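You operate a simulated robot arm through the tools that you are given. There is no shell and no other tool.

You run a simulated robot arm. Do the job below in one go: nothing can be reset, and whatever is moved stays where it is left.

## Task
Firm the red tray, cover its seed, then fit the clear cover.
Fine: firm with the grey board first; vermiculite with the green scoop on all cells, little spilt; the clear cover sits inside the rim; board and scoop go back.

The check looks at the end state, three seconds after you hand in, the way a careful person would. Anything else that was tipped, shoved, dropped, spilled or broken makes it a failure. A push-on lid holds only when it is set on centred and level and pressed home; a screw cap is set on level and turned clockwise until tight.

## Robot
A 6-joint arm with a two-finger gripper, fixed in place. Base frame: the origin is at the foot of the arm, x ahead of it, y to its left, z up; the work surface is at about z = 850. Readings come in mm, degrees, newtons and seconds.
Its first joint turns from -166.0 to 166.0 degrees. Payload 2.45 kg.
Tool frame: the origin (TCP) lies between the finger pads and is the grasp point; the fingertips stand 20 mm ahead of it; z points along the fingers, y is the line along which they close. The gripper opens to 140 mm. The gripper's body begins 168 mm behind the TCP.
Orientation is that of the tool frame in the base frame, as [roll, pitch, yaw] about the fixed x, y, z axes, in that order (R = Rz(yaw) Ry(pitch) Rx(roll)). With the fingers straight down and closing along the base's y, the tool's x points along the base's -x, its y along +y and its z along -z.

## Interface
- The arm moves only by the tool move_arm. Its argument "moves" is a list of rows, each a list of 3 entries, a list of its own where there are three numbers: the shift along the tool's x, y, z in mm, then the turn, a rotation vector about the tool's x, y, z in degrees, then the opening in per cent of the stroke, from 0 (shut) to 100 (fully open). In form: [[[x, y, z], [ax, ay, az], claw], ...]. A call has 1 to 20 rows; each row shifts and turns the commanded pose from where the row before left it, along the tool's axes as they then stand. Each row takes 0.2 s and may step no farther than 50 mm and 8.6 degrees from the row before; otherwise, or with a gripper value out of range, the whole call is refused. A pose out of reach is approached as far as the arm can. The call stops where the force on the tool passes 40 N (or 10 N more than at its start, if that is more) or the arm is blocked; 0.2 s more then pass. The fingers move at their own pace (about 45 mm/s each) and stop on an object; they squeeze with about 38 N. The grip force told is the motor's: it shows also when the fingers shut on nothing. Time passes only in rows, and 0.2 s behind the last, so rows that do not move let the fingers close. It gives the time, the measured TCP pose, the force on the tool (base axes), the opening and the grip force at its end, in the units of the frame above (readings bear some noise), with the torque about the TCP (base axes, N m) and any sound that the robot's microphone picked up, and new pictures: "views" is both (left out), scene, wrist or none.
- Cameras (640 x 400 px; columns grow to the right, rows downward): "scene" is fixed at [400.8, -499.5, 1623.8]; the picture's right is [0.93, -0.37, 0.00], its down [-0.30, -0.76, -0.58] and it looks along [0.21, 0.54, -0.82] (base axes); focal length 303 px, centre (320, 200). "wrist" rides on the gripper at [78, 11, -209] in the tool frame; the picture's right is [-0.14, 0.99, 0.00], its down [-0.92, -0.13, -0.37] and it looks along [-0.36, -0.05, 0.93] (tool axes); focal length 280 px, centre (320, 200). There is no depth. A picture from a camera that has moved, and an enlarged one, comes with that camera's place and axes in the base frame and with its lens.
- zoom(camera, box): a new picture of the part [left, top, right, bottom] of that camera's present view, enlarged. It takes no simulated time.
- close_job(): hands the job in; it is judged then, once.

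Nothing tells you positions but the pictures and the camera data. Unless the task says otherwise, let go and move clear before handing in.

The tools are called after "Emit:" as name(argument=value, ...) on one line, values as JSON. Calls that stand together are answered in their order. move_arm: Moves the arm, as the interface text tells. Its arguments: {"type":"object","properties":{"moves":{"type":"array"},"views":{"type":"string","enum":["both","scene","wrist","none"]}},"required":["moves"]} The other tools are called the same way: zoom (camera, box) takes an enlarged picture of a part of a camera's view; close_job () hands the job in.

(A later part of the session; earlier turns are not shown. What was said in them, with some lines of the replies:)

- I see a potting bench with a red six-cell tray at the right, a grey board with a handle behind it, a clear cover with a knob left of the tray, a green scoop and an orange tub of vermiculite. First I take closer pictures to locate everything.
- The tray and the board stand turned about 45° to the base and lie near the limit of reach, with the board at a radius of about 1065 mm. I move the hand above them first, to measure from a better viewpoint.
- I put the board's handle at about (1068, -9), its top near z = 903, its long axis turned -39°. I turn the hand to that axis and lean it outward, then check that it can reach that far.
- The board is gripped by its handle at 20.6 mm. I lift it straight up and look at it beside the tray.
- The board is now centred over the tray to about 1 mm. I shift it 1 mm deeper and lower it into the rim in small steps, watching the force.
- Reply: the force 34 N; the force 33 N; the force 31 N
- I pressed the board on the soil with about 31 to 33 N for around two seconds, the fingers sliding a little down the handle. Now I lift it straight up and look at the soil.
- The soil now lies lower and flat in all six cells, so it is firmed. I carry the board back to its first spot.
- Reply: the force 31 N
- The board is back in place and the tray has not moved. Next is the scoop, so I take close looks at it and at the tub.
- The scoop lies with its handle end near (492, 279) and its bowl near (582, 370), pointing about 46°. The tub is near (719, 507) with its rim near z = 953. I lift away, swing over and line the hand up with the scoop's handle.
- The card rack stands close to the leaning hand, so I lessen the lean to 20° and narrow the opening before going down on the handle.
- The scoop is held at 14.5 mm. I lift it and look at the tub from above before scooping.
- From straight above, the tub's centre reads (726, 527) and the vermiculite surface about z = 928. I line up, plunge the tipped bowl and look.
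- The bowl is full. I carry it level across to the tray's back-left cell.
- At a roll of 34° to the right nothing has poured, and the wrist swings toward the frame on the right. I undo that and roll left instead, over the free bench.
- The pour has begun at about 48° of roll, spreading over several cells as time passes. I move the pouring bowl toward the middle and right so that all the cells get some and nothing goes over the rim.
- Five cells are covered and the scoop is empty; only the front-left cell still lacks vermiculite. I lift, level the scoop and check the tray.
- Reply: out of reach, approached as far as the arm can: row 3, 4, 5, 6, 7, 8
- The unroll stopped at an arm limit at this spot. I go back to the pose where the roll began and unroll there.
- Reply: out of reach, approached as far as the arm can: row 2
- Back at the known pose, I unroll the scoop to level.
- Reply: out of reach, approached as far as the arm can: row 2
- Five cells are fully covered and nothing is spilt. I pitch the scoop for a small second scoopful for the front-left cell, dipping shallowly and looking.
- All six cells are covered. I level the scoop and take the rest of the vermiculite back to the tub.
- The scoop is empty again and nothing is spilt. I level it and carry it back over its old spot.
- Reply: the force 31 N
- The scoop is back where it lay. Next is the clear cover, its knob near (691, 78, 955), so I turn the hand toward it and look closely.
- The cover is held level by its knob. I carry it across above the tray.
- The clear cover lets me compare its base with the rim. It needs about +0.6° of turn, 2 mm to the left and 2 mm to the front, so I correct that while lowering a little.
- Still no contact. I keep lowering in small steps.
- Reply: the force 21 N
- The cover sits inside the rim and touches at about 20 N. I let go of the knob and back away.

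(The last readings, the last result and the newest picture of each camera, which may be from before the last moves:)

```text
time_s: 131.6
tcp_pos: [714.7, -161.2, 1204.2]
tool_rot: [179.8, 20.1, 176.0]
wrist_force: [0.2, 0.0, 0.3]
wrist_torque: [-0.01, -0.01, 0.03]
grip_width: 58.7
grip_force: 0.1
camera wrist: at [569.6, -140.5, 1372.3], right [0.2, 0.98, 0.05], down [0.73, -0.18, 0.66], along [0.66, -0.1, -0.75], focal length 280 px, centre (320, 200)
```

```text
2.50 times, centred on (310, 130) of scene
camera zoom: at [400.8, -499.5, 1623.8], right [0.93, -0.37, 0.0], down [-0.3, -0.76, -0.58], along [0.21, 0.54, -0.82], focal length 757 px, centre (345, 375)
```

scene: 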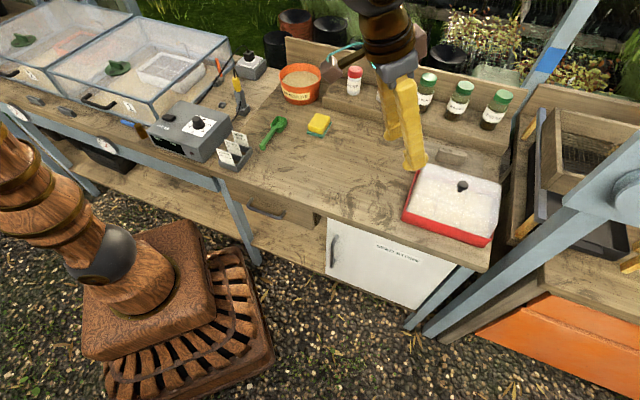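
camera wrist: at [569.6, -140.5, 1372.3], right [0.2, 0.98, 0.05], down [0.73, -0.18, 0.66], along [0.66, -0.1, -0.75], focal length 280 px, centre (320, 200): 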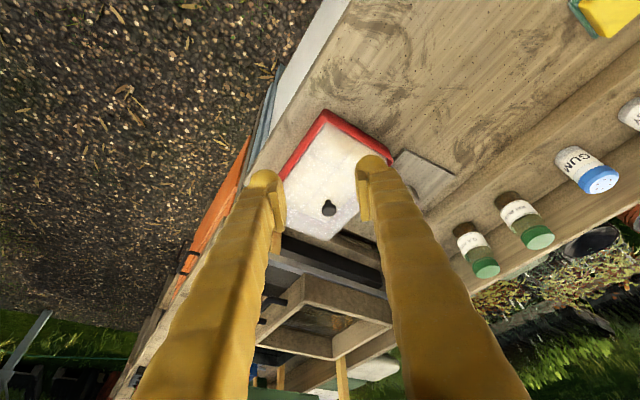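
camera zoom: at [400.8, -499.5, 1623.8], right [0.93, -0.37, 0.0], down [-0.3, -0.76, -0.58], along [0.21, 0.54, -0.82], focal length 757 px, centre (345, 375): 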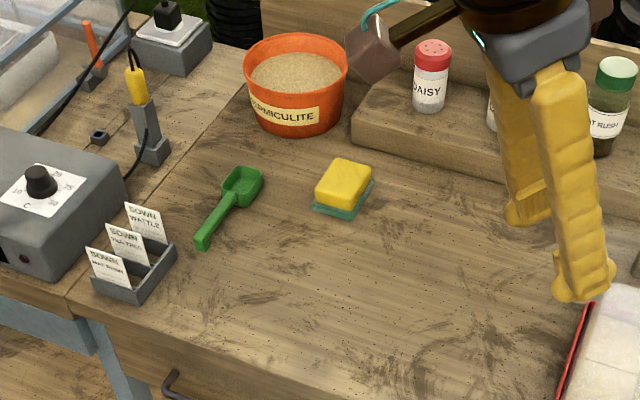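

Emit:
zoom(camera="wrist", box=[270, 95, 420, 250])

Emit:
zoom(camera="scene", box=[470, 175, 510, 245])

```text
2.58 times, centred on (345, 172) of wrist
camera zoom: at [569.6, -140.5, 1372.3], right [0.2, 0.98, 0.05], down [0.73, -0.18, 0.66], along [0.66, -0.1, -0.75], focal length 724 px, centre (256, 271)
```

zoom: 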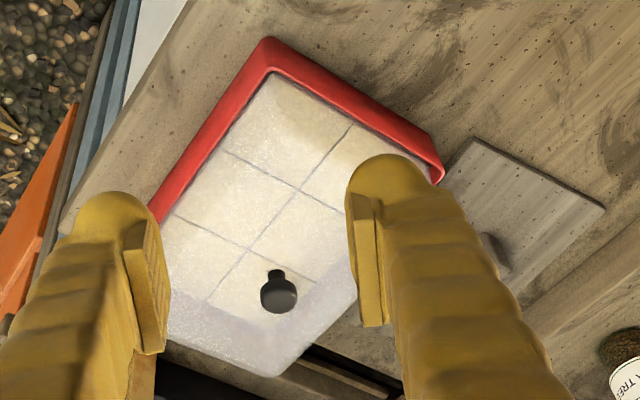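

```text
5.71 times, centred on (490, 210) of scene
camera zoom: at [400.8, -499.5, 1623.8], right [0.93, -0.37, 0.0], down [-0.3, -0.76, -0.58], along [0.21, 0.54, -0.82], focal length 1729 px, centre (-651, 143)
```

zoom: 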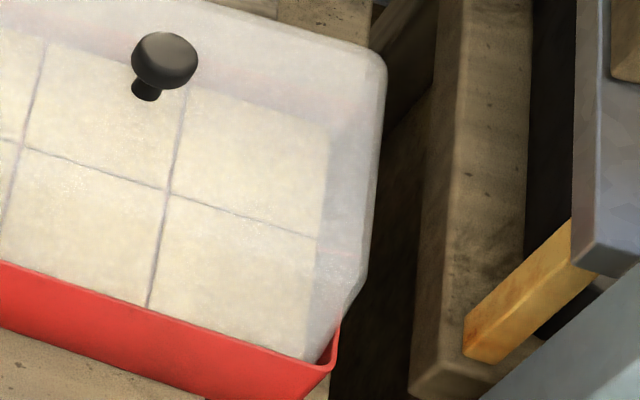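

The soil is firmed, all six cells are covered, and the clear cover sits inside the rim. The board and scoop are back in place, nothing is spilt or knocked, and the arm is clear. I hand the job in.

Emit:
close_job()

```text
The job is handed in.
```

The red tray is firmed, covered with vermiculite and fitted with its clear cover, and I have handed the job in. I don't have the check's verdict.

- **Firming:** I pressed the grey board onto the soil at about 31 to 33 N for around two seconds. Afterwards the soil lay lower and flat in all six cells. The board is back within a few millimetres of where it was.
- **Vermiculite:** One scoop covered five cells and part of a second covered the front-left one. I tipped the rest back into the tub. I saw no spill on the bench.
- **Scoop:** It is back within about 5 mm of its first spot.
- **Cover:** It went down inside the rim without catching and touched at about 20 N, with its base about 20 mm below the rim. The rim's back and right edges are hidden in the pictures. I judge them clear because the cover came down evenly and past rim height without touching.

In the final pictures the tray had not moved and nothing else looked disturbed. The arm is clear of the bench.
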